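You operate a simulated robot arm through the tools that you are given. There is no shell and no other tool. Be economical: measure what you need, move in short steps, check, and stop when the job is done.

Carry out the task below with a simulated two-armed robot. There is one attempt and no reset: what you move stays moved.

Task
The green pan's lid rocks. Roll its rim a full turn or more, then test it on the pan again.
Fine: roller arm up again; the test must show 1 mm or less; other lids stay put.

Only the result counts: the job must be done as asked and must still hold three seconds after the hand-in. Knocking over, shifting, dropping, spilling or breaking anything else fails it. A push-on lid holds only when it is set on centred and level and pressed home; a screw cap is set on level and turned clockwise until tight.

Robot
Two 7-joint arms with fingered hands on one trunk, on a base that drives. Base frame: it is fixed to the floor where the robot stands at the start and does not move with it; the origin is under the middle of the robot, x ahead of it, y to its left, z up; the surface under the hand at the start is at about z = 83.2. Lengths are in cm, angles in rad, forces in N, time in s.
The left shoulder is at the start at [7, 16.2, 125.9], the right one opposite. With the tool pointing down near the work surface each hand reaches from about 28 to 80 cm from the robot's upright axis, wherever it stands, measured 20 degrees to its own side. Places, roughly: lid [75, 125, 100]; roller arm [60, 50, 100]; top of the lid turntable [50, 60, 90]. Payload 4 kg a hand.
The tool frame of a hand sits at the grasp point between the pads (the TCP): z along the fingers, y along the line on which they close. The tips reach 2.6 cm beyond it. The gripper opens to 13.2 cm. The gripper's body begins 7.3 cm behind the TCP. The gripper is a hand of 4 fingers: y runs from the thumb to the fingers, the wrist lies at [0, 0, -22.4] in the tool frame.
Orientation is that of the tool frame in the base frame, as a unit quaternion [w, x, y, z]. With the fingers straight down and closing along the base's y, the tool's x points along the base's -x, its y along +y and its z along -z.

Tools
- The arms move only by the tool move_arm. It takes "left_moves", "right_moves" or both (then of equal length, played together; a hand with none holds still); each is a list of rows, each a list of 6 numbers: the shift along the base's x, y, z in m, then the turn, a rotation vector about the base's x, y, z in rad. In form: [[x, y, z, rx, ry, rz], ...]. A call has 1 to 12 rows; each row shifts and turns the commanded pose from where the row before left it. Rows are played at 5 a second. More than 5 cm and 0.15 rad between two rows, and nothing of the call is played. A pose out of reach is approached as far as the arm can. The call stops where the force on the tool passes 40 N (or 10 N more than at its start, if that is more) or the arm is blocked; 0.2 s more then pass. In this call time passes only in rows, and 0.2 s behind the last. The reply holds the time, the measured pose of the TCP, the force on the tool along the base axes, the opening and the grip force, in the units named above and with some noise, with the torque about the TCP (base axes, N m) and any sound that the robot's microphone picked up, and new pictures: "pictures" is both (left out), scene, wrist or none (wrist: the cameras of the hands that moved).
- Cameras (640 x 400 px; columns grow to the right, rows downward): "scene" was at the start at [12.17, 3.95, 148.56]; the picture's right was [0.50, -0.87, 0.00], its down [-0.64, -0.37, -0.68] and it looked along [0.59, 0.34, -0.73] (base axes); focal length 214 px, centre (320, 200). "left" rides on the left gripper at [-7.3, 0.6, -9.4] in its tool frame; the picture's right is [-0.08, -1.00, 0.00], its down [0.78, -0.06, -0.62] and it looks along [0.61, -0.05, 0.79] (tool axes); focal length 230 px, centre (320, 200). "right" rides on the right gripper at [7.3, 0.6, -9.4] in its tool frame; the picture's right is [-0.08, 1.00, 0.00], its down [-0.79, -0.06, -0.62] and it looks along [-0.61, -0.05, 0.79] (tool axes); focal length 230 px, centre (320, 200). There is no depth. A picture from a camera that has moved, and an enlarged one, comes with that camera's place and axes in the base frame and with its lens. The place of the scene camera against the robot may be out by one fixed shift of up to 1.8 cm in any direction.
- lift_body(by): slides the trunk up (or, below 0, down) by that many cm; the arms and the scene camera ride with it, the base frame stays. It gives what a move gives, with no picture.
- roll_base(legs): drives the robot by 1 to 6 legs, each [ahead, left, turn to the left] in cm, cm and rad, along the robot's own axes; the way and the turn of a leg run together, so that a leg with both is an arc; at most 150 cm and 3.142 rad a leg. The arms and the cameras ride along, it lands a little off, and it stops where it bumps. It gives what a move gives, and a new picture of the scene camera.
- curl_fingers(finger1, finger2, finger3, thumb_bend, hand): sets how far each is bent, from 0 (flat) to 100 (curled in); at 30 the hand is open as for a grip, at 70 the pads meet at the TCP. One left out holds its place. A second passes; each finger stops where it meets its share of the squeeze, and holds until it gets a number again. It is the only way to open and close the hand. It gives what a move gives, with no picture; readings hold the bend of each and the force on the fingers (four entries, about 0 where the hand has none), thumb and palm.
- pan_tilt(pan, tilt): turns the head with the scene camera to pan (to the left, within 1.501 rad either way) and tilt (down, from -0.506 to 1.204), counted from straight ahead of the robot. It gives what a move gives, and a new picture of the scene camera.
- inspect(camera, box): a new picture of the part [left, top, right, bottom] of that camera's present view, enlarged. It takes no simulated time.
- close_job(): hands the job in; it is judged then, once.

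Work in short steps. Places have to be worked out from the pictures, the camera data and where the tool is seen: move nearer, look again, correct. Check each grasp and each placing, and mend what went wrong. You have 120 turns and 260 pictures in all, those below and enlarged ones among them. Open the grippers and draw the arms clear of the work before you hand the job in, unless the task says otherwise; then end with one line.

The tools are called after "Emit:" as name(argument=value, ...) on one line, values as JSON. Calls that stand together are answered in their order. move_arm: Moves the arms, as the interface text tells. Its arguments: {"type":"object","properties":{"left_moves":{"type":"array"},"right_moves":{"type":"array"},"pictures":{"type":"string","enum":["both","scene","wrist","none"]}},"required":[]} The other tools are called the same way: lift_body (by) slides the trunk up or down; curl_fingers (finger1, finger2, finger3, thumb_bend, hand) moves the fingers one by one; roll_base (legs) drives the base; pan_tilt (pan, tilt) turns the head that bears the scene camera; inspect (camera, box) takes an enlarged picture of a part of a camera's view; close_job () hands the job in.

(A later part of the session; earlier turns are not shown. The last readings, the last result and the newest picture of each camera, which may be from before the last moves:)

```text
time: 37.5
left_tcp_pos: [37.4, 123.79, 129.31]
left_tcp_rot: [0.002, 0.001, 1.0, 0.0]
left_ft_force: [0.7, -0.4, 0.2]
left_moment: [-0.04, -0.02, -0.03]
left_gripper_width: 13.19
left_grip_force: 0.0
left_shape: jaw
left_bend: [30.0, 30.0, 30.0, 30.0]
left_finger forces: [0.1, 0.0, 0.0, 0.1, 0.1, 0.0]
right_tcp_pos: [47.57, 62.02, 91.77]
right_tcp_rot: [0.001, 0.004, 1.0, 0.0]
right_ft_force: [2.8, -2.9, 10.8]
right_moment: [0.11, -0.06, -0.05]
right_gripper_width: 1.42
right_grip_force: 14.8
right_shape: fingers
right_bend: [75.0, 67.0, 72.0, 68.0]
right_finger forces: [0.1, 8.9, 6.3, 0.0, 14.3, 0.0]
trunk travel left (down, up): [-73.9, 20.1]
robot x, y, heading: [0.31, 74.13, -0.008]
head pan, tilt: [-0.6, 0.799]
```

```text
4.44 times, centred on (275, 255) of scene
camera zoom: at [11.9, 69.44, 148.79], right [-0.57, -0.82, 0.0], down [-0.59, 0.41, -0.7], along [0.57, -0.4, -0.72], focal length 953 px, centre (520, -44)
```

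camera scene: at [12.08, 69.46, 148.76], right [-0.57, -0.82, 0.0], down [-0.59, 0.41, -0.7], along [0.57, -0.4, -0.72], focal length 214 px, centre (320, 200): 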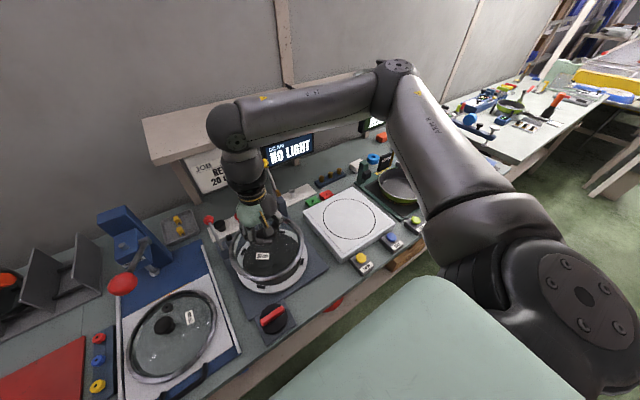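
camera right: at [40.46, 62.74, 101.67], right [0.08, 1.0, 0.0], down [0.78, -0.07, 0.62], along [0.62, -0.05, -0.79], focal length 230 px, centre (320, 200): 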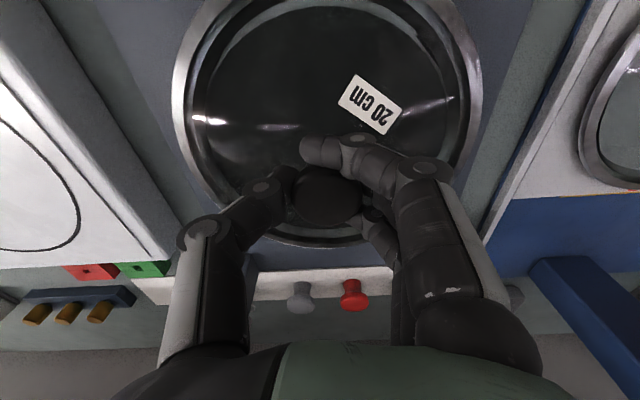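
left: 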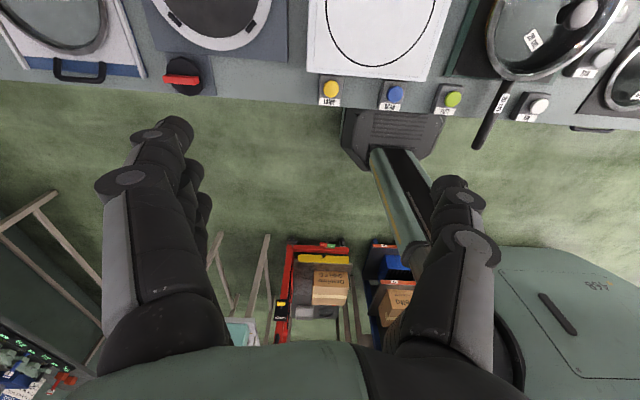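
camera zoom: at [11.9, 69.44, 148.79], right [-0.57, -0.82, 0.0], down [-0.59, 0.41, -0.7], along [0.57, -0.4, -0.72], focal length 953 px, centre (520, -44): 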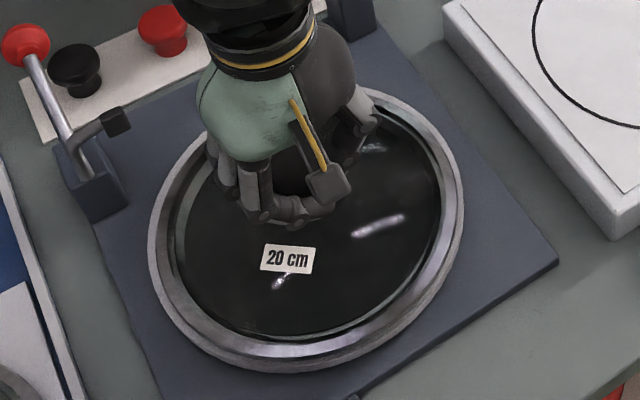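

Seated. I release in small stages while rising so the tips do not push the glass.

Emit:
move_arm(right_moves=[[0, 0, 0.004, 0, 0, 0]], pictures="none")

Emit:
curl_fingers(hand="right", finger1=58, finger2=58, finger3=58, thumb_bend=58)

Emit:
move_arm(right_moves=[[0, 0, 0.005, 0, 0, 0]], pictures="none")

Emit:
curl_fingers(hand="right", finger1=40, finger2=40, finger3=40, thumb_bend=40)

Emit:
move_arm(right_moves=[[0, 0, 0.03, 0, 0, 0], [0, 0, 0.03, 0, 0, 0], [0, 0, 0.03, 0, 0, 0], [0, 0, 0.03, 0, 0, 0], [0, 0, 0.03, 0, 0, 0]])

```text
time: 37.9
left_tcp_pos: [37.54, 123.86, 129.25]
left_tcp_rot: [0.001, 0.001, 1.0, 0.0]
left_ft_force: [-0.7, -0.1, -0.2]
left_moment: [0.0, -0.03, -0.01]
left_gripper_width: 13.18
left_grip_force: 0.0
left_shape: jaw
left_bend: [30.0, 30.0, 30.0, 30.0]
left_finger forces: [0.0, 0.1, 0.0, 0.0, 0.0, 0.1]
right_tcp_pos: [47.63, 62.03, 92.06]
right_tcp_rot: [-0.002, 0.004, 1.0, -0.002]
right_ft_force: [0.4, -0.6, -1.9]
right_moment: [0.06, 0.06, -0.04]
right_gripper_width: 1.47
right_grip_force: 16.5
right_shape: fingers
right_bend: [75.0, 66.0, 71.0, 68.0]
right_finger forces: [0.0, 9.1, 9.0, 0.0, 15.2, 0.1]
trunk travel left (down, up): [-73.9, 20.1]
robot x, y, heading: [-0.41, 74.04, -0.002]
head pan, tilt: [-0.6, 0.799]
```

```text
time: 38.9
left_tcp_pos: [37.43, 123.91, 129.35]
left_tcp_rot: [0.001, 0.002, 1.0, 0.0]
left_ft_force: [0.7, -0.8, -0.1]
left_moment: [0.01, 0.0, 0.03]
left_gripper_width: 13.2
left_grip_force: 0.1
left_shape: jaw
left_bend: [30.0, 30.0, 30.0, 30.0]
left_finger forces: [0.0, 0.1, 0.0, 0.0, 0.1, 0.0]
right_tcp_pos: [47.64, 62.1, 92.1]
right_tcp_rot: [0.0, 0.004, 1.0, 0.0]
right_ft_force: [-0.1, -0.1, -0.6]
right_moment: [0.01, 0.0, 0.02]
right_gripper_width: 4.75
right_grip_force: 0.0
right_shape: fingers
right_bend: [57.0, 57.0, 57.0, 57.0]
right_finger forces: [0.0, 0.0, 0.1, 0.0, 0.0, 0.0]
trunk travel left (down, up): [-73.9, 20.1]
robot x, y, heading: [-0.24, 74.19, -0.002]
head pan, tilt: [-0.6, 0.799]
```

```text
time: 39.3
left_tcp_pos: [37.37, 123.92, 129.43]
left_tcp_rot: [0.002, 0.002, 1.0, 0.0]
left_ft_force: [0.1, 0.1, 0.2]
left_moment: [0.01, 0.01, 0.01]
left_gripper_width: 13.2
left_grip_force: 0.0
left_shape: jaw
left_bend: [30.0, 30.0, 30.0, 30.0]
left_finger forces: [0.0, 0.0, 0.0, 0.0, 0.0, 0.0]
right_tcp_pos: [47.61, 62.17, 92.71]
right_tcp_rot: [0.0, 0.004, 1.0, 0.001]
right_ft_force: [-0.2, 0.2, -0.1]
right_moment: [0.02, -0.01, 0.02]
right_gripper_width: 4.77
right_grip_force: 0.1
right_shape: fingers
right_bend: [57.0, 57.0, 57.0, 57.0]
right_finger forces: [0.0, 0.0, 0.0, 0.0, 0.1, 0.1]
trunk travel left (down, up): [-73.9, 20.1]
robot x, y, heading: [-0.03, 74.11, -0.004]
head pan, tilt: [-0.6, 0.799]
```

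```text
time: 40.3
left_tcp_pos: [37.41, 123.83, 129.33]
left_tcp_rot: [0.0, 0.002, 1.0, 0.001]
left_ft_force: [-0.3, -0.1, -0.4]
left_moment: [0.0, 0.0, 0.03]
left_gripper_width: 13.19
left_grip_force: 0.1
left_shape: jaw
left_bend: [30.0, 30.0, 30.0, 30.0]
left_finger forces: [0.1, 0.0, 0.0, 0.0, 0.0, 0.0]
right_tcp_pos: [47.59, 62.0, 92.6]
right_tcp_rot: [0.001, 0.003, 1.0, 0.0]
right_ft_force: [0.6, 0.1, -0.8]
right_moment: [0.0, -0.04, 0.0]
right_gripper_width: 10.28
right_grip_force: 0.0
right_shape: fingers
right_bend: [40.0, 40.0, 40.0, 40.0]
right_finger forces: [0.0, 0.0, 0.1, 0.0, 0.0, 0.0]
trunk travel left (down, up): [-73.9, 20.1]
robot x, y, heading: [0.05, 74.26, -0.006]
head pan, tilt: [-0.6, 0.799]
```

```text
time: 41.5
left_tcp_pos: [37.32, 124.19, 129.25]
left_tcp_rot: [0.002, 0.001, 1.0, 0.001]
left_ft_force: [-0.3, 0.1, 0.5]
left_moment: [-0.01, -0.05, 0.0]
left_gripper_width: 13.18
left_grip_force: 0.0
left_shape: jaw
left_bend: [30.0, 30.0, 30.0, 30.0]
left_finger forces: [0.1, 0.1, 0.0, 0.0, 0.1, 0.0]
right_tcp_pos: [47.66, 62.07, 107.77]
right_tcp_rot: [0.001, 0.003, 1.0, 0.0]
right_ft_force: [0.3, -0.9, 0.7]
right_moment: [-0.01, 0.04, -0.01]
right_gripper_width: 10.31
right_grip_force: 0.0
right_shape: fingers
right_bend: [40.0, 40.0, 40.0, 40.0]
right_finger forces: [0.0, 0.0, 0.0, 0.0, 0.0, 0.0]
trunk travel left (down, up): [-73.9, 20.1]
robot x, y, heading: [0.01, 74.06, -0.004]
head pan, tilt: [-0.6, 0.799]
camera scene: at [11.86, 69.51, 148.77], right [-0.57, -0.82, 0.0], down [-0.59, 0.41, -0.7], along [0.57, -0.4, -0.72], focal length 214 px, centre (320, 200)
camera right: at [40.34, 62.82, 117.08], right [0.08, 1.0, 0.0], down [0.78, -0.07, 0.62], along [0.62, -0.05, -0.79], focal length 230 px, centre (320, 200)
```

scene: 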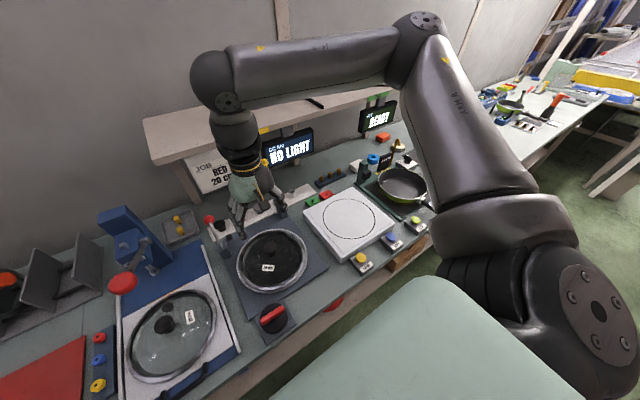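
right: 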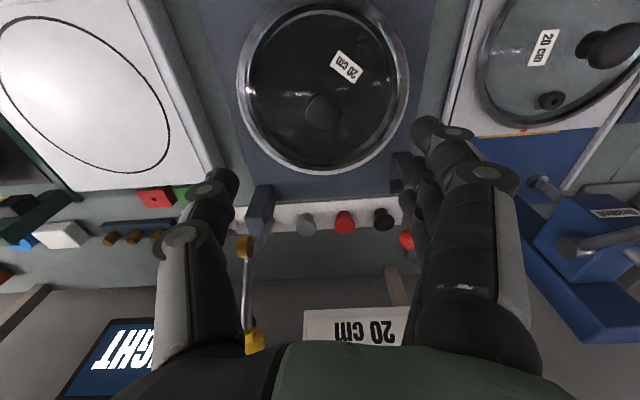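

Released. I check the seating and look at the roller arm mechanism.

Emit:
inspect(camera="right", box=[190, 0, 450, 162])

Emit:
inspect(camera="right", box=[160, 170, 400, 360])

Emit:
inspect(camera="scene", box=[200, 180, 340, 340])

```text
2.46 times, centred on (320, 81) of right
camera zoom: at [40.34, 62.82, 117.08], right [0.08, 1.0, 0.0], down [0.78, -0.07, 0.62], along [0.62, -0.05, -0.79], focal length 566 px, centre (320, 493)
```

zoom: 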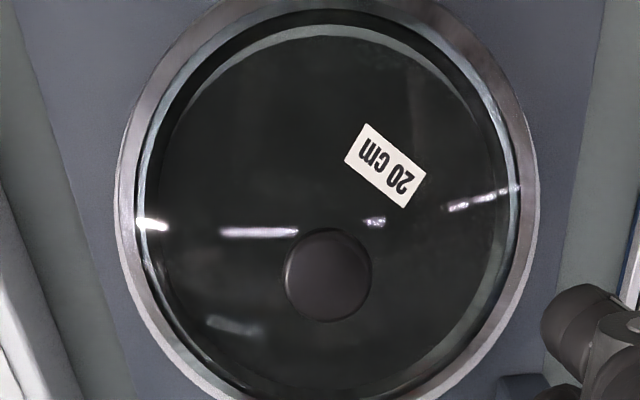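

```text
2.11 times, centred on (280, 265) of right
camera zoom: at [40.34, 62.82, 117.08], right [0.08, 1.0, 0.0], down [0.78, -0.07, 0.62], along [0.62, -0.05, -0.79], focal length 484 px, centre (404, 63)
```

zoom: 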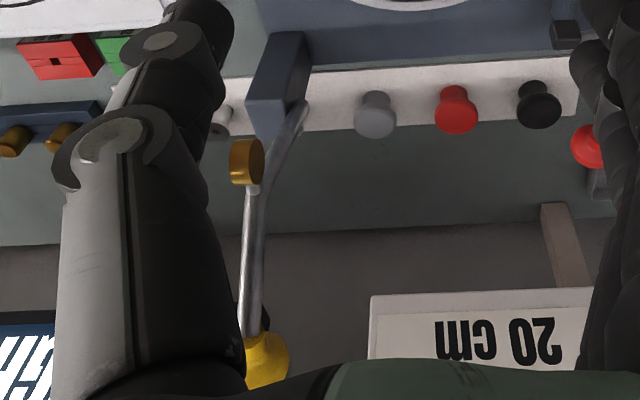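

```text
2.50 times, centred on (270, 260) of scene
camera zoom: at [11.86, 69.51, 148.77], right [-0.57, -0.82, 0.0], down [-0.59, 0.41, -0.7], along [0.57, -0.4, -0.72], focal length 536 px, centre (445, 50)
```

zoom: 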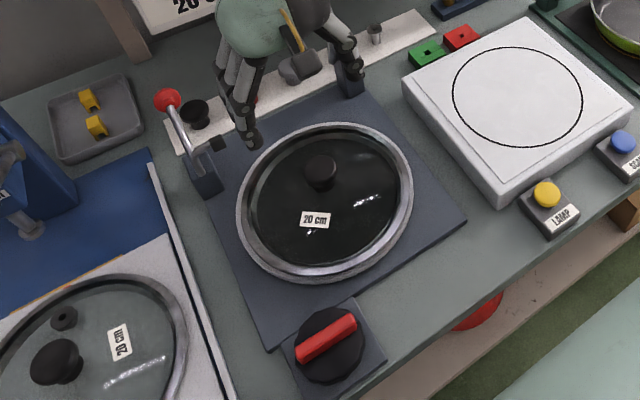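

The lid is well centred. The yellow ball of the roller arm triangulates to about [65.8, 53, 107.5], just below and behind the shelf edge, so I tilt the right hand 45° forward to grip it from the front.

Emit:
move_arm(right_moves=[[0, -0.015, 0.01, 0, -0.13, 0], [0, -0.015, 0.01, 0, -0.13, 0], [0, -0.015, 0.01, 0, -0.13, 0], [0, -0.015, 0.01, 0, -0.13, 0], [0.015, -0.015, 0.01, 0, -0.13, 0], [0.025, -0.015, 0.01, 0, -0.13, 0]])

```text
time: 42.9
left_tcp_pos: [37.53, 123.75, 129.27]
left_tcp_rot: [0.001, 0.001, 1.0, 0.0]
left_ft_force: [0.9, -0.5, -0.4]
left_moment: [0.03, 0.02, 0.0]
left_gripper_width: 13.17
left_grip_force: 0.0
left_shape: jaw
left_bend: [30.0, 30.0, 30.0, 30.0]
left_finger forces: [0.1, 0.0, 0.0, 0.0, 0.1, 0.0]
right_tcp_pos: [51.8, 53.1, 113.58]
right_tcp_rot: [0.38, 0.003, 0.925, 0.002]
right_ft_force: [0.4, 0.0, -0.3]
right_moment: [0.03, 0.07, -0.01]
right_gripper_width: 10.29
right_grip_force: 0.1
right_shape: fingers
right_bend: [40.0, 40.0, 40.0, 40.0]
right_finger forces: [0.0, 0.0, 0.1, 0.0, 0.0, 0.1]
trunk travel left (down, up): [-73.9, 20.1]
robot x, y, heading: [0.09, 74.22, -0.002]
head pan, tilt: [-0.6, 0.799]
camera scene: at [12.06, 69.34, 148.76], right [-0.57, -0.82, 0.0], down [-0.59, 0.41, -0.7], along [0.57, -0.4, -0.72], focal length 214 px, centre (320, 200)
camera right: at [40.13, 53.73, 115.06], right [0.06, 1.0, 0.06], down [0.12, -0.07, 0.99], along [0.99, -0.05, -0.13], focal length 230 px, centre (320, 200)
```

scene: 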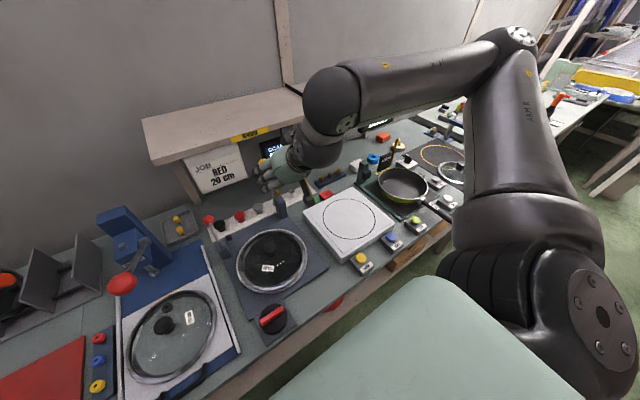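
right: 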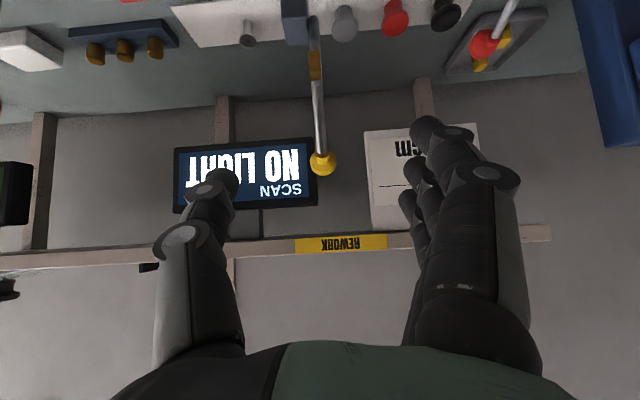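

The ball is confirmed at about [65.8, 53, 107.3]; I advance so that the open hand straddles it.

Emit:
move_arm(right_moves=[[0.034, 0, -0.015, 0, 0, 0], [0.034, 0, -0.015, 0, 0, 0], [0.034, 0, -0.015, 0, 0, 0], [0.032, 0, -0.015, 0, 0, 0]])

```text
time: 43.9
left_tcp_pos: [36.95, 123.78, 129.54]
left_tcp_rot: [0.004, 0.002, 1.0, 0.001]
left_ft_force: [0.7, -0.4, 1.8]
left_moment: [0.02, -0.03, -0.01]
left_gripper_width: 13.2
left_grip_force: 0.2
left_shape: jaw
left_bend: [30.0, 30.0, 30.0, 30.0]
left_finger forces: [0.0, 0.1, 0.0, 0.0, 0.1, 0.0]
right_tcp_pos: [64.51, 52.93, 107.62]
right_tcp_rot: [0.379, 0.001, 0.925, 0.0]
right_ft_force: [-12.8, 0.6, -4.4]
right_moment: [-0.35, 0.19, 0.89]
right_gripper_width: 10.33
right_grip_force: 6.3
right_shape: fingers
right_bend: [40.0, 40.0, 38.0, 40.0]
right_finger forces: [0.0, 0.0, 13.0, 0.0, 0.0, 0.0]
trunk travel left (down, up): [-73.9, 20.1]
robot x, y, heading: [-0.07, 73.85, -0.0]
head pan, tilt: [-0.6, 0.799]
camera scene: at [11.42, 69.35, 148.8], right [-0.57, -0.82, 0.0], down [-0.59, 0.41, -0.7], along [0.58, -0.4, -0.72], focal length 214 px, centre (320, 200)
camera right: at [52.84, 53.61, 109.06], right [0.06, 1.0, 0.06], down [0.13, -0.06, 0.99], along [0.99, -0.05, -0.13], focal length 230 px, centre (320, 200)
```

scene: 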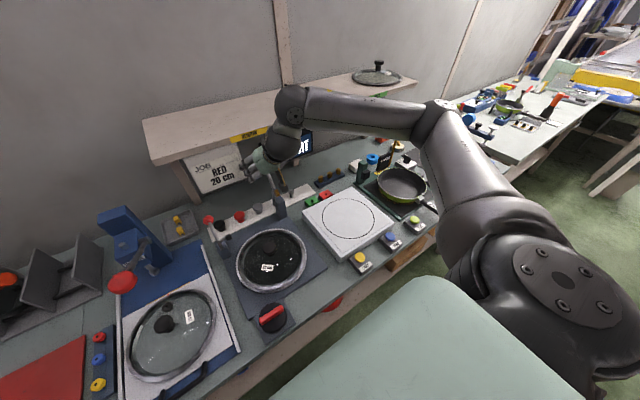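
right: 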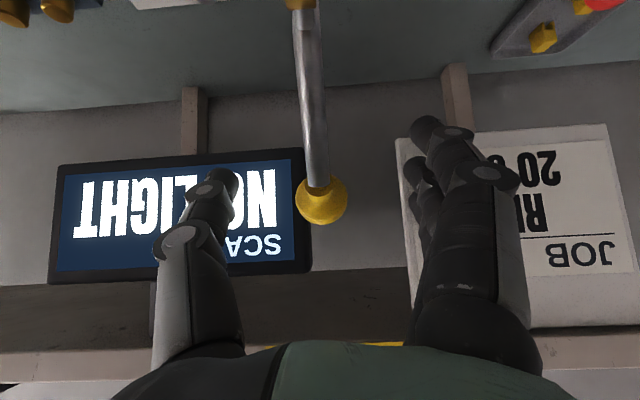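

Finger 3 touched the job card (13 N). I back off, narrow the hand to about 5 cm so it clears the card, and advance again.

Emit:
move_arm(right_moves=[[-0.03, 0, 0.012, 0, 0, 0]], pictures="none")

Emit:
curl_fingers(hand="right", finger1=54, finger2=54, finger3=54, thumb_bend=54)

Emit:
inspect(camera="right", box=[0, 0, 640, 400])

Emit:
inspect(camera="scene", box=[140, 90, 340, 215])

```text
time: 44.3
left_tcp_pos: [37.49, 123.84, 129.29]
left_tcp_rot: [0.001, 0.001, 1.0, 0.0]
left_ft_force: [0.6, 0.3, 0.1]
left_moment: [0.01, 0.0, -0.02]
left_gripper_width: 13.22
left_grip_force: 0.1
left_shape: jaw
left_bend: [30.0, 30.0, 30.0, 30.0]
left_finger forces: [0.1, 0.0, 0.0, 0.0, 0.1, 0.0]
right_tcp_pos: [62.12, 52.97, 108.72]
right_tcp_rot: [0.381, 0.004, 0.924, 0.002]
right_ft_force: [-0.3, 0.0, 0.8]
right_moment: [-0.01, 0.02, 0.01]
right_gripper_width: 10.31
right_grip_force: 0.1
right_shape: fingers
right_bend: [40.0, 40.0, 40.0, 40.0]
right_finger forces: [0.0, 0.1, 0.0, 0.0, 0.0, 0.0]
trunk travel left (down, up): [-73.9, 20.1]
robot x, y, heading: [0.12, 73.86, -0.001]
head pan, tilt: [-0.6, 0.799]
```

```text
time: 45.3
left_tcp_pos: [37.59, 123.89, 129.21]
left_tcp_rot: [0.001, 0.002, 1.0, 0.0]
left_ft_force: [0.3, 0.3, 0.4]
left_moment: [0.0, -0.03, 0.02]
left_gripper_width: 13.19
left_grip_force: 0.1
left_shape: jaw
left_bend: [30.0, 30.0, 30.0, 30.0]
left_finger forces: [0.0, 0.0, 0.0, 0.0, 0.1, 0.0]
right_tcp_pos: [62.18, 52.95, 108.76]
right_tcp_rot: [0.381, 0.004, 0.925, 0.002]
right_ft_force: [1.5, 0.7, 0.5]
right_moment: [0.01, 0.01, 0.02]
right_gripper_width: 5.86
right_grip_force: 0.0
right_shape: fingers
right_bend: [54.0, 54.0, 54.0, 54.0]
right_finger forces: [0.0, 0.0, 0.1, 0.0, 0.1, 0.1]
trunk travel left (down, up): [-73.9, 20.1]
robot x, y, heading: [-0.13, 73.87, -0.0]
head pan, tilt: [-0.6, 0.799]
```

```text
1.00 times, centred on (320, 200) of right (not enlarged: the box is as wide or as high as the picture)
camera zoom: at [50.44, 53.77, 110.29], right [0.06, 1.0, 0.06], down [0.12, -0.07, 0.99], along [0.99, -0.05, -0.13], focal length 230 px, centre (320, 200)
```

zoom: 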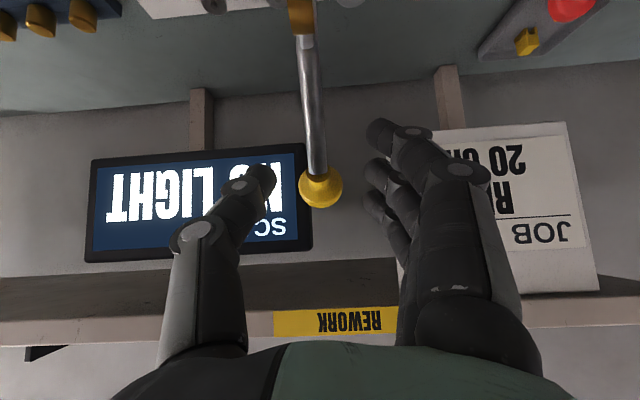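

```text
3.20 times, centred on (240, 152) of scene
camera zoom: at [12.01, 69.46, 148.76], right [-0.57, -0.82, 0.0], down [-0.59, 0.41, -0.7], along [0.57, -0.4, -0.72], focal length 686 px, centre (576, 352)
```

zoom: 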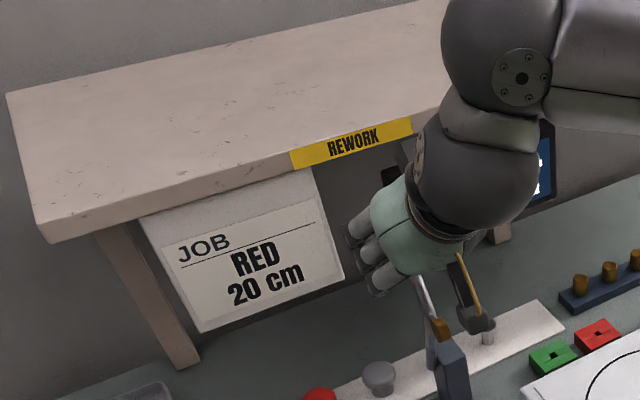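

The card looks unharmed. I advance with the narrower hand.

Emit:
move_arm(right_moves=[[0.017, -0.002, -0.006, 0, 0, 0], [0.016, 0, -0.006, 0, 0, 0]], pictures="wrist")

```text
time: 45.9
left_tcp_pos: [37.49, 123.8, 129.34]
left_tcp_rot: [0.0, 0.001, 1.0, -0.001]
left_ft_force: [0.4, 0.2, -0.4]
left_moment: [-0.02, 0.01, -0.02]
left_gripper_width: 13.21
left_grip_force: 0.1
left_shape: jaw
left_bend: [30.0, 30.0, 30.0, 30.0]
left_finger forces: [0.0, 0.0, 0.0, 0.1, 0.0, 0.0]
right_tcp_pos: [65.38, 52.87, 107.59]
right_tcp_rot: [0.38, 0.003, 0.925, 0.002]
right_ft_force: [-0.2, 0.2, -0.3]
right_moment: [-0.01, -0.03, 0.03]
right_gripper_width: 5.83
right_grip_force: 0.1
right_shape: fingers
right_bend: [54.0, 54.0, 54.0, 54.0]
right_finger forces: [0.0, 0.0, 0.1, 0.1, 0.0, 0.0]
trunk travel left (down, up): [-73.9, 20.1]
robot x, y, heading: [0.13, 74.22, -0.001]
head pan, tilt: [-0.6, 0.799]
camera right: at [53.81, 53.57, 109.11], right [0.06, 1.0, 0.06], down [0.12, -0.07, 0.99], along [0.99, -0.05, -0.13], focal length 230 px, centre (320, 200)
```

right: 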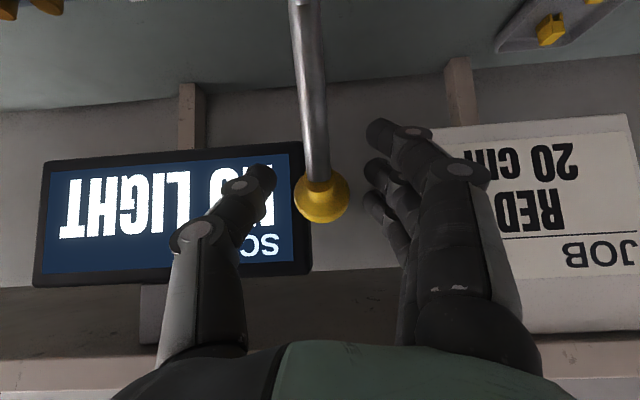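

The ball is right at the TCP. I close the fingers on it.

Emit:
curl_fingers(hand="right", finger1=72, finger2=72, finger3=72, thumb_bend=72)

Emit:
inspect(camera="right", box=[160, 80, 480, 280])

```text
time: 46.9
left_tcp_pos: [37.52, 123.88, 129.22]
left_tcp_rot: [0.001, 0.001, 1.0, 0.0]
left_ft_force: [-0.1, 1.0, -0.2]
left_moment: [0.0, 0.01, 0.05]
left_gripper_width: 13.2
left_grip_force: 0.0
left_shape: jaw
left_bend: [30.0, 30.0, 30.0, 30.0]
left_finger forces: [0.0, 0.0, 0.0, 0.0, 0.0, 0.0]
right_tcp_pos: [65.49, 52.79, 107.56]
right_tcp_rot: [0.379, 0.004, 0.925, 0.001]
right_ft_force: [-0.2, -2.4, -4.4]
right_moment: [0.06, 0.05, -0.07]
right_gripper_width: 1.98
right_grip_force: 10.9
right_shape: fingers
right_bend: [71.0, 66.0, 72.0, 67.0]
right_finger forces: [1.3, 7.8, 0.2, 0.0, 11.9, 0.0]
trunk travel left (down, up): [-73.9, 20.1]
robot x, y, heading: [-0.06, 74.46, -0.001]
head pan, tilt: [-0.6, 0.799]
```

```text
2.00 times, centred on (320, 180) of right
camera zoom: at [53.75, 53.49, 109.08], right [0.06, 1.0, 0.06], down [0.12, -0.07, 0.99], along [0.99, -0.05, -0.13], focal length 460 px, centre (320, 240)
```

zoom: 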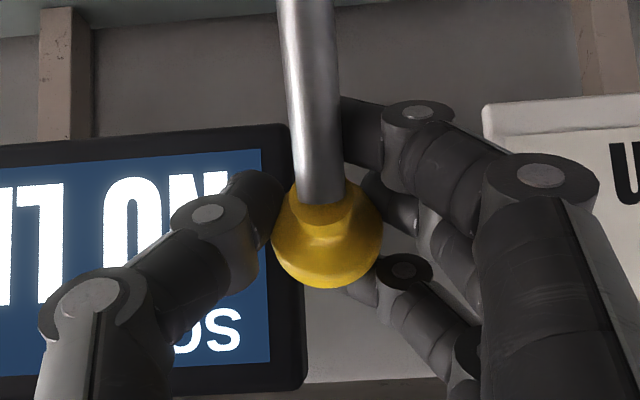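

The handle is caught between thumb and fingers. I pull it forward in small steps and read the forces to learn the swing direction.

Emit:
move_arm(right_moves=[[-0.01, 0, 0.001, 0, 0, 0], [-0.01, 0, 0.001, 0, 0, 0], [-0.01, 0, 0.001, 0, 0, 0]])

```text
time: 47.7
left_tcp_pos: [37.62, 123.81, 129.31]
left_tcp_rot: [0.001, 0.001, 1.0, 0.001]
left_ft_force: [0.0, -0.5, -0.7]
left_moment: [-0.01, 0.04, 0.0]
left_gripper_width: 13.2
left_grip_force: 0.0
left_shape: jaw
left_bend: [30.0, 30.0, 30.0, 30.0]
left_finger forces: [0.0, 0.1, 0.0, 0.0, 0.0, 0.0]
right_tcp_pos: [62.53, 52.8, 107.78]
right_tcp_rot: [0.378, 0.003, 0.926, 0.002]
right_ft_force: [2.5, -1.4, -11.8]
right_moment: [0.04, -0.07, -0.12]
right_gripper_width: 2.15
right_grip_force: 12.4
right_shape: fingers
right_bend: [70.0, 66.0, 72.0, 67.0]
right_finger forces: [4.4, 8.5, 0.0, 0.0, 12.4, 0.0]
trunk travel left (down, up): [-73.9, 20.1]
robot x, y, heading: [0.02, 74.22, -0.002]
head pan, tilt: [-0.6, 0.799]
camera scene: at [12.19, 69.37, 148.73], right [-0.57, -0.82, 0.0], down [-0.59, 0.41, -0.7], along [0.57, -0.4, -0.72], focal length 214 px, centre (320, 200)
camera right: at [50.8, 53.48, 109.28], right [0.06, 1.0, 0.06], down [0.13, -0.07, 0.99], along [0.99, -0.05, -0.13], focal length 230 px, centre (320, 200)
```

scene: 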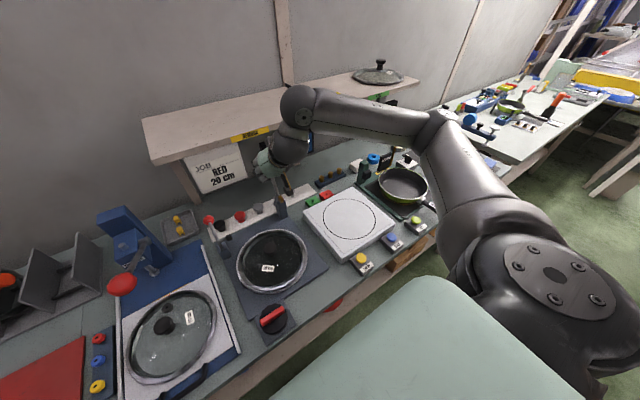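
right: 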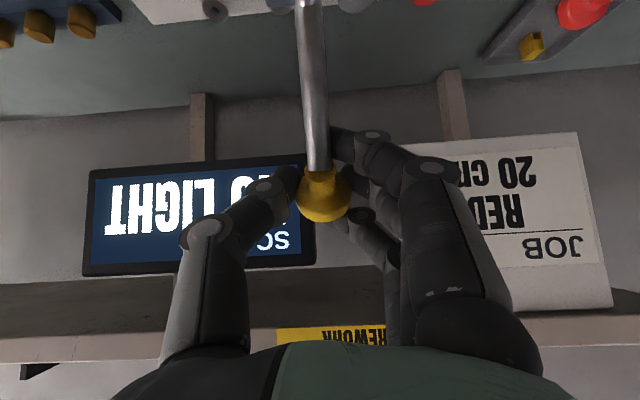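

The arm follows, swinging mainly in the x–z plane; force says I am a bit high. I continue along an arc about a pivot near [63, 53, 92].

Emit:
move_arm(right_moves=[[-0.011, 0, -0.004, 0, 0, 0], [-0.012, 0, -0.002, 0, 0, 0], [-0.011, 0, -0.002, 0, 0, 0], [-0.011, 0, -0.003, 0, 0, 0]])

```text
time: 48.7
left_tcp_pos: [37.53, 123.86, 129.21]
left_tcp_rot: [0.001, 0.001, 1.0, 0.001]
left_ft_force: [-0.3, -0.5, 0.0]
left_moment: [0.04, 0.02, 0.01]
left_gripper_width: 13.19
left_grip_force: 0.1
left_shape: jaw
left_bend: [30.0, 30.0, 30.0, 30.0]
left_finger forces: [0.1, 0.0, 0.1, 0.0, 0.0, 0.0]
right_tcp_pos: [58.04, 52.74, 106.78]
right_tcp_rot: [0.379, 0.003, 0.925, 0.002]
right_ft_force: [1.5, -2.2, -7.5]
right_moment: [0.08, -0.11, -0.11]
right_gripper_width: 2.32
right_grip_force: 11.1
right_shape: fingers
right_bend: [69.0, 67.0, 72.0, 67.0]
right_finger forces: [4.3, 6.9, 0.0, 0.0, 11.3, 0.0]
trunk travel left (down, up): [-73.9, 20.1]
robot x, y, heading: [0.06, 73.79, -0.007]
head pan, tilt: [-0.6, 0.799]
camera scene: at [12.11, 69.38, 148.74], right [-0.57, -0.82, 0.0], down [-0.59, 0.41, -0.7], along [0.57, -0.4, -0.72], focal length 214 px, centre (320, 200)
camera right: at [46.32, 53.5, 108.23], right [0.06, 1.0, 0.06], down [0.13, -0.07, 0.99], along [0.99, -0.05, -0.13], focal length 230 px, centre (320, 200)
```

scene: 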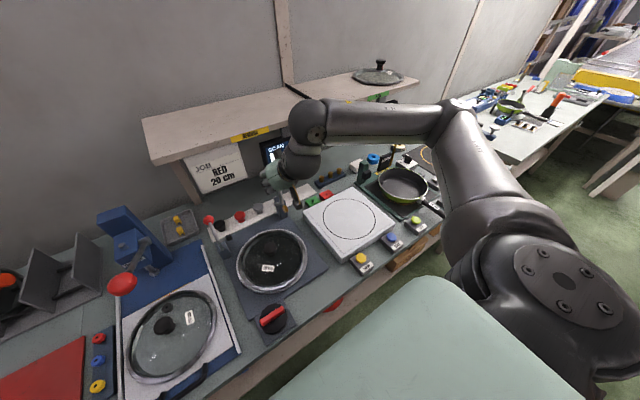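
right: 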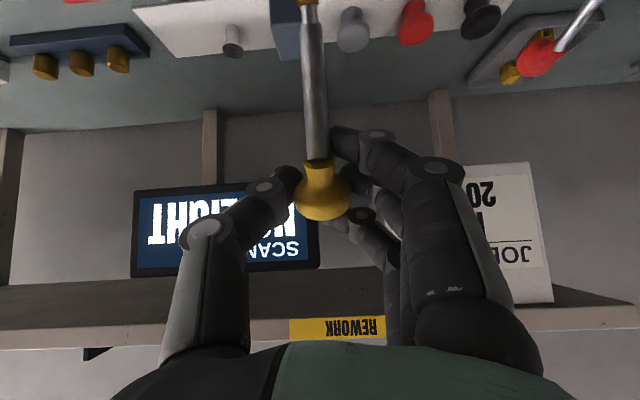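

Following well. I continue the arc with four more steps.

Emit:
move_arm(right_moves=[[-0.017, 0, -0.009, 0, 0, 0], [-0.016, 0, -0.009, 0, 0, 0], [-0.015, 0, -0.011, 0, 0, 0], [-0.014, 0, -0.012, 0, 0, 0]])

```text
time: 49.7
left_tcp_pos: [37.65, 123.81, 129.27]
left_tcp_rot: [0.001, 0.001, 1.0, 0.0]
left_ft_force: [-0.3, -0.7, 0.1]
left_moment: [0.01, 0.0, -0.02]
left_gripper_width: 13.19
left_grip_force: 0.1
left_shape: jaw
left_bend: [30.0, 30.0, 30.0, 30.0]
left_finger forces: [0.1, 0.0, 0.0, 0.0, 0.0, 0.0]
right_tcp_pos: [51.92, 52.95, 102.78]
right_tcp_rot: [0.379, 0.003, 0.925, 0.001]
right_ft_force: [6.5, 0.7, -6.3]
right_moment: [0.15, -0.01, -0.04]
right_gripper_width: 2.02
right_grip_force: 7.5
right_shape: fingers
right_bend: [70.0, 68.0, 72.0, 68.0]
right_finger forces: [2.5, 4.7, 0.1, 0.0, 7.1, 0.0]
trunk travel left (down, up): [-73.9, 20.1]
robot x, y, heading: [-0.08, 73.9, -0.007]
head pan, tilt: [-0.6, 0.799]
camera scene: at [12.19, 69.46, 148.74], right [-0.57, -0.82, 0.0], down [-0.59, 0.41, -0.7], along [0.57, -0.4, -0.72], focal length 214 px, centre (320, 200)
camera right: at [40.13, 53.61, 104.21], right [0.06, 1.0, 0.06], down [0.12, -0.07, 0.99], along [0.99, -0.05, -0.13], focal length 230 px, centre (320, 200)
```

scene: 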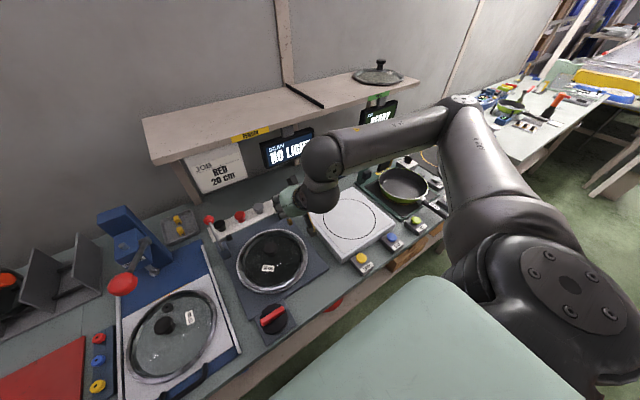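
right: 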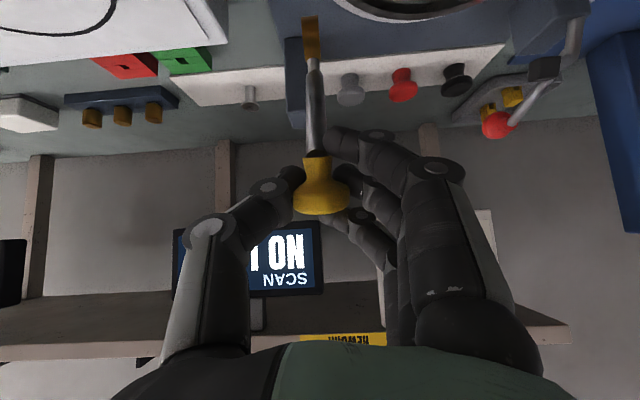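

The roller sits ahead of the handle on a bent arm and should meet the rim when the ball is near [48.6, 53, 98]. I continue the arc.

Emit:
move_arm(right_moves=[[-0.011, 0, -0.017, 0, 0, 0], [-0.01, 0, -0.017, 0, 0, 0], [-0.005, 0, -0.01, 0, 0, 0]])

```text
time: 50.5
left_tcp_pos: [37.36, 123.66, 129.44]
left_tcp_rot: [0.0, 0.001, 1.0, 0.0]
left_ft_force: [0.0, -0.3, 0.5]
left_moment: [-0.02, 0.03, 0.04]
left_gripper_width: 13.19
left_grip_force: 0.1
left_shape: jaw
left_bend: [30.0, 30.0, 30.0, 30.0]
left_finger forces: [0.1, 0.0, 0.1, 0.0, 0.0, 0.0]
right_tcp_pos: [49.0, 52.74, 98.38]
right_tcp_rot: [0.38, 0.004, 0.925, 0.001]
right_ft_force: [-0.4, -0.2, -0.8]
right_moment: [0.08, 0.0, -0.01]
right_gripper_width: 1.44
right_grip_force: 7.0
right_shape: fingers
right_bend: [71.0, 70.0, 72.0, 69.0]
right_finger forces: [0.8, 4.5, 1.3, 0.0, 6.6, 0.0]
trunk travel left (down, up): [-73.9, 20.1]
robot x, y, heading: [-0.08, 73.81, -0.005]
head pan, tilt: [-0.6, 0.799]
camera scene: at [11.97, 69.41, 148.77], right [-0.57, -0.82, 0.0], down [-0.59, 0.41, -0.7], along [0.57, -0.4, -0.72], focal length 214 px, centre (320, 200)
camera right: at [37.33, 53.53, 99.89], right [0.06, 1.0, 0.06], down [0.12, -0.07, 0.99], along [0.99, -0.05, -0.13], focal length 230 px, centre (320, 200)
```

scene: 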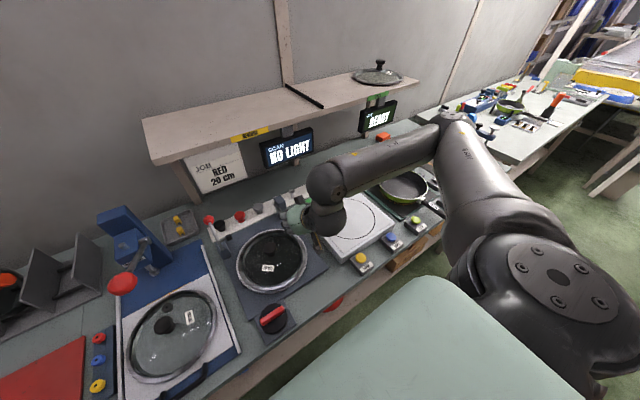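
right: 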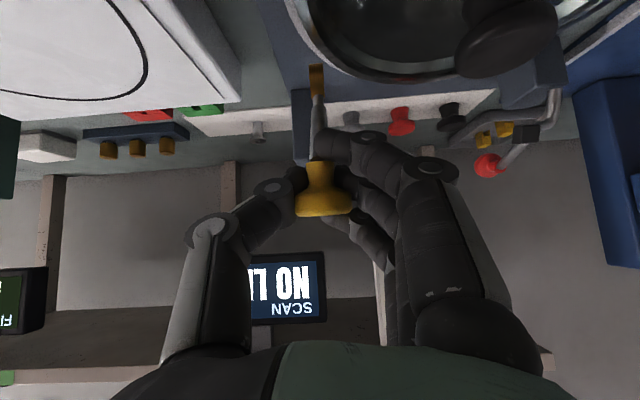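

The roller nears the rim. I continue in small steps until it presses.

Emit:
move_arm(right_moves=[[-0.004, 0, -0.009, 0, 0, 0], [-0.003, 0, -0.007, 0, 0, 0], [-0.002, 0, -0.006, 0, 0, 0]], pictures="wrist")

Emit:
inspect(camera="scene", box=[220, 170, 380, 290])

```text
time: 51.3
left_tcp_pos: [37.5, 123.87, 129.35]
left_tcp_rot: [0.001, 0.001, 1.0, -0.001]
left_ft_force: [-0.3, -0.2, -0.1]
left_moment: [-0.02, 0.03, -0.02]
left_gripper_width: 13.18
left_grip_force: 0.0
left_shape: jaw
left_bend: [30.0, 30.0, 30.0, 30.0]
left_finger forces: [0.1, 0.1, 0.0, 0.1, 0.0, 0.0]
right_tcp_pos: [48.42, 52.72, 96.51]
right_tcp_rot: [0.383, 0.003, 0.924, 0.002]
right_ft_force: [8.2, -1.4, 12.8]
right_moment: [0.09, -0.23, 0.05]
right_gripper_width: 1.31
right_grip_force: 8.7
right_shape: fingers
right_bend: [72.0, 70.0, 72.0, 70.0]
right_finger forces: [0.0, 6.8, 4.2, 0.0, 6.4, 0.1]
trunk travel left (down, up): [-73.9, 20.1]
robot x, y, heading: [0.39, 74.29, -0.005]
head pan, tilt: [-0.6, 0.799]
camera right: at [36.67, 53.61, 97.83], right [0.06, 1.0, 0.06], down [0.12, -0.07, 0.99], along [0.99, -0.05, -0.12], focal length 230 px, centre (320, 200)
```

right: 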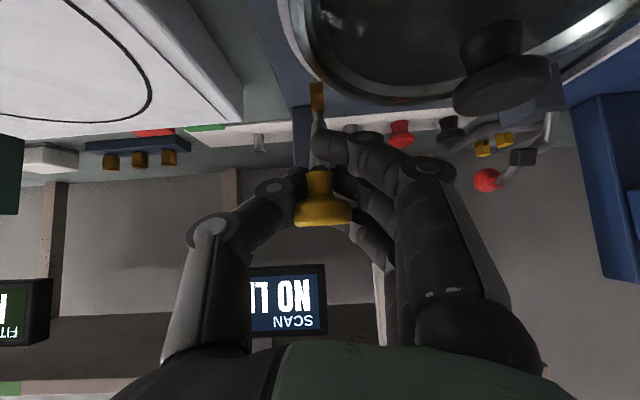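

```text
3.33 times, centred on (300, 230) of scene
camera zoom: at [11.99, 69.51, 148.8], right [-0.57, -0.82, 0.0], down [-0.59, 0.41, -0.7], along [0.57, -0.4, -0.72], focal length 715 px, centre (387, 100)
```

zoom: 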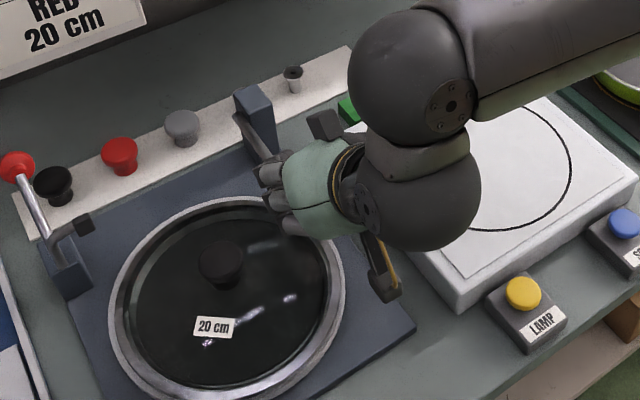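

Contact is felt (15 N). I press a touch further to see whether it latches, then check the sound.

Emit:
move_arm(right_moves=[[-0.001, 0, -0.004, 0, 0, 0], [-0.001, 0, -0.004, 0, 0, 0]], pictures="wrist")

Emit:
inspect(camera="right", box=[220, 40, 480, 200])

```text
time: 51.9
left_tcp_pos: [37.44, 123.77, 129.33]
left_tcp_rot: [0.002, 0.002, 1.0, 0.001]
left_ft_force: [0.5, -0.2, 0.5]
left_moment: [0.01, 0.01, 0.0]
left_gripper_width: 13.18
left_grip_force: 0.1
left_shape: jaw
left_bend: [30.0, 30.0, 30.0, 30.0]
left_finger forces: [0.0, 0.0, 0.0, 0.1, 0.0, 0.0]
right_tcp_pos: [47.83, 52.83, 95.1]
right_tcp_rot: [0.378, 0.003, 0.926, 0.0]
right_ft_force: [0.7, -0.6, -1.1]
right_moment: [-0.02, 0.06, 0.03]
right_gripper_width: 1.27
right_grip_force: 3.6
right_shape: fingers
right_bend: [72.0, 71.0, 72.0, 70.0]
right_finger forces: [0.0, 2.8, 1.0, 0.1, 3.1, 0.0]
trunk travel left (down, up): [-73.9, 20.1]
robot x, y, heading: [-0.19, 74.37, -0.005]
head pan, tilt: [-0.6, 0.799]
camera right: at [36.11, 53.52, 96.72], right [0.06, 1.0, 0.06], down [0.13, -0.07, 0.99], along [0.99, -0.05, -0.13], focal length 230 px, centre (320, 200)
```

right: 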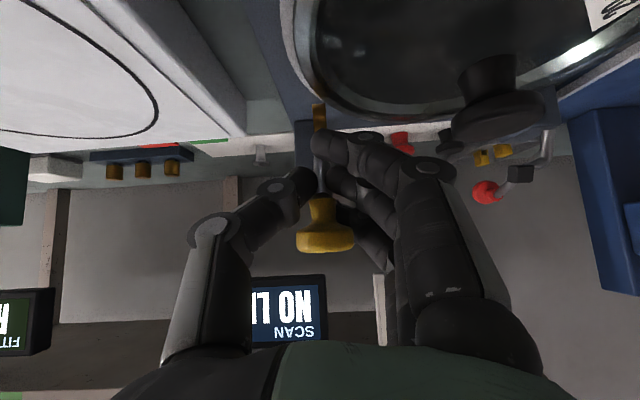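

```text
2.46 times, centred on (350, 120) of right
camera zoom: at [36.11, 53.52, 96.72], right [0.06, 1.0, 0.06], down [0.13, -0.07, 0.99], along [0.99, -0.05, -0.13], focal length 566 px, centre (246, 397)
```

zoom: 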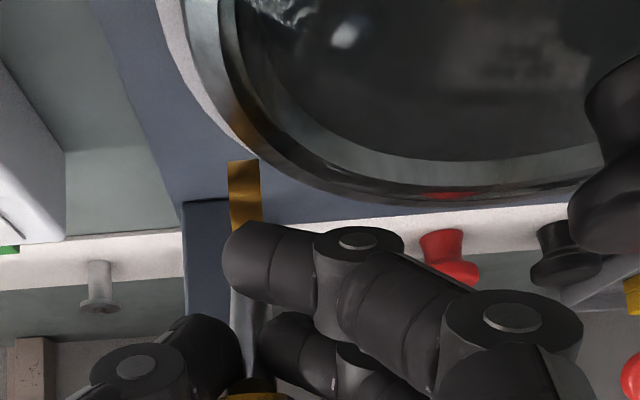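

The grip slid along the handle when the arm stopped against the rim; the roller now touches it. I open and draw back to see whether the arm stays down.

Emit:
curl_fingers(hand="right", finger1=50, finger2=50, finger3=50, thumb_bend=50)

Emit:
move_arm(right_moves=[[-0.033, 0, 0.032, 0, 0, 0], [-0.033, 0, 0.032, 0, 0, 0], [-0.033, 0, 0.032, 0, 0, 0]])

Emit:
inspect(camera="right", box=[220, 20, 480, 180])

```text
time: 52.9
left_tcp_pos: [37.37, 123.86, 129.28]
left_tcp_rot: [0.0, 0.002, 1.0, -0.001]
left_ft_force: [0.0, 0.0, -0.7]
left_moment: [0.0, 0.0, 0.01]
left_gripper_width: 13.2
left_grip_force: 0.0
left_shape: jaw
left_bend: [30.0, 30.0, 30.0, 30.0]
left_finger forces: [0.1, 0.0, 0.0, 0.1, 0.0, 0.0]
right_tcp_pos: [47.91, 52.81, 95.47]
right_tcp_rot: [0.38, 0.003, 0.925, 0.002]
right_ft_force: [-1.0, 0.5, 0.4]
right_moment: [0.01, 0.02, 0.03]
right_gripper_width: 6.98
right_grip_force: 0.1
right_shape: fingers
right_bend: [50.0, 50.0, 50.0, 50.0]
right_finger forces: [0.1, 0.0, 0.0, 0.0, 0.0, 0.0]
trunk travel left (down, up): [-73.9, 20.1]
robot x, y, heading: [-0.14, 74.04, -0.002]
head pan, tilt: [-0.6, 0.799]
```

```text
time: 53.7
left_tcp_pos: [37.36, 123.8, 129.29]
left_tcp_rot: [0.002, 0.002, 1.0, 0.0]
left_ft_force: [-0.4, -0.1, 0.3]
left_moment: [-0.02, 0.0, 0.01]
left_gripper_width: 13.18
left_grip_force: 0.1
left_shape: jaw
left_bend: [30.0, 30.0, 30.0, 30.0]
left_finger forces: [0.0, 0.1, 0.0, 0.1, 0.1, 0.0]
right_tcp_pos: [48.08, 54.04, 100.4]
right_tcp_rot: [0.381, 0.004, 0.925, 0.0]
right_ft_force: [0.4, 0.5, -0.1]
right_moment: [0.0, 0.0, -0.01]
right_gripper_width: 7.01
right_grip_force: 0.0
right_shape: fingers
right_bend: [50.0, 50.0, 50.0, 50.0]
right_finger forces: [0.0, 0.0, 0.1, 0.0, 0.0, 0.1]
right hand out of reach, approached as far as the arm can: row 1, 2, 3
trunk travel left (down, up): [-73.9, 20.1]
robot x, y, heading: [0.09, 74.06, -0.006]
head pan, tilt: [-0.6, 0.799]
camera scene: at [11.96, 69.49, 148.77], right [-0.57, -0.82, 0.0], down [-0.59, 0.41, -0.7], along [0.57, -0.4, -0.72], focal length 214 px, centre (320, 200)
camera right: at [36.44, 54.83, 101.83], right [0.06, 1.0, 0.06], down [0.12, -0.07, 0.99], along [0.99, -0.05, -0.13], focal length 230 px, centre (320, 200)
```

scene: 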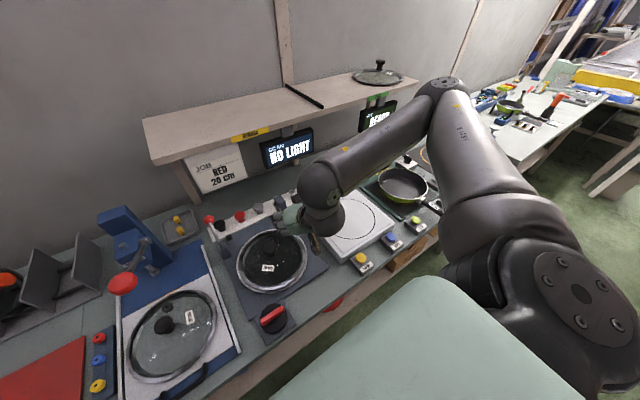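
right: 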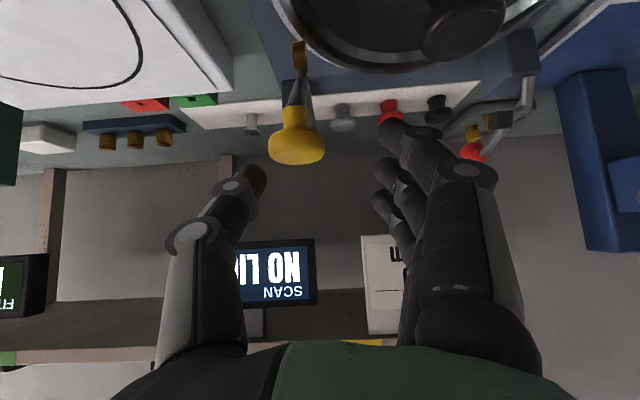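

```text
2.46 times, centred on (350, 100) of right
camera zoom: at [36.44, 54.83, 101.83], right [0.06, 1.0, 0.06], down [0.12, -0.07, 0.99], along [0.99, -0.05, -0.13], focal length 566 px, centre (246, 446)
```

zoom: 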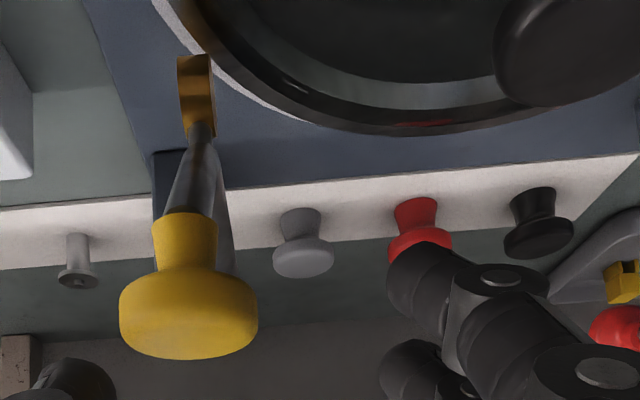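

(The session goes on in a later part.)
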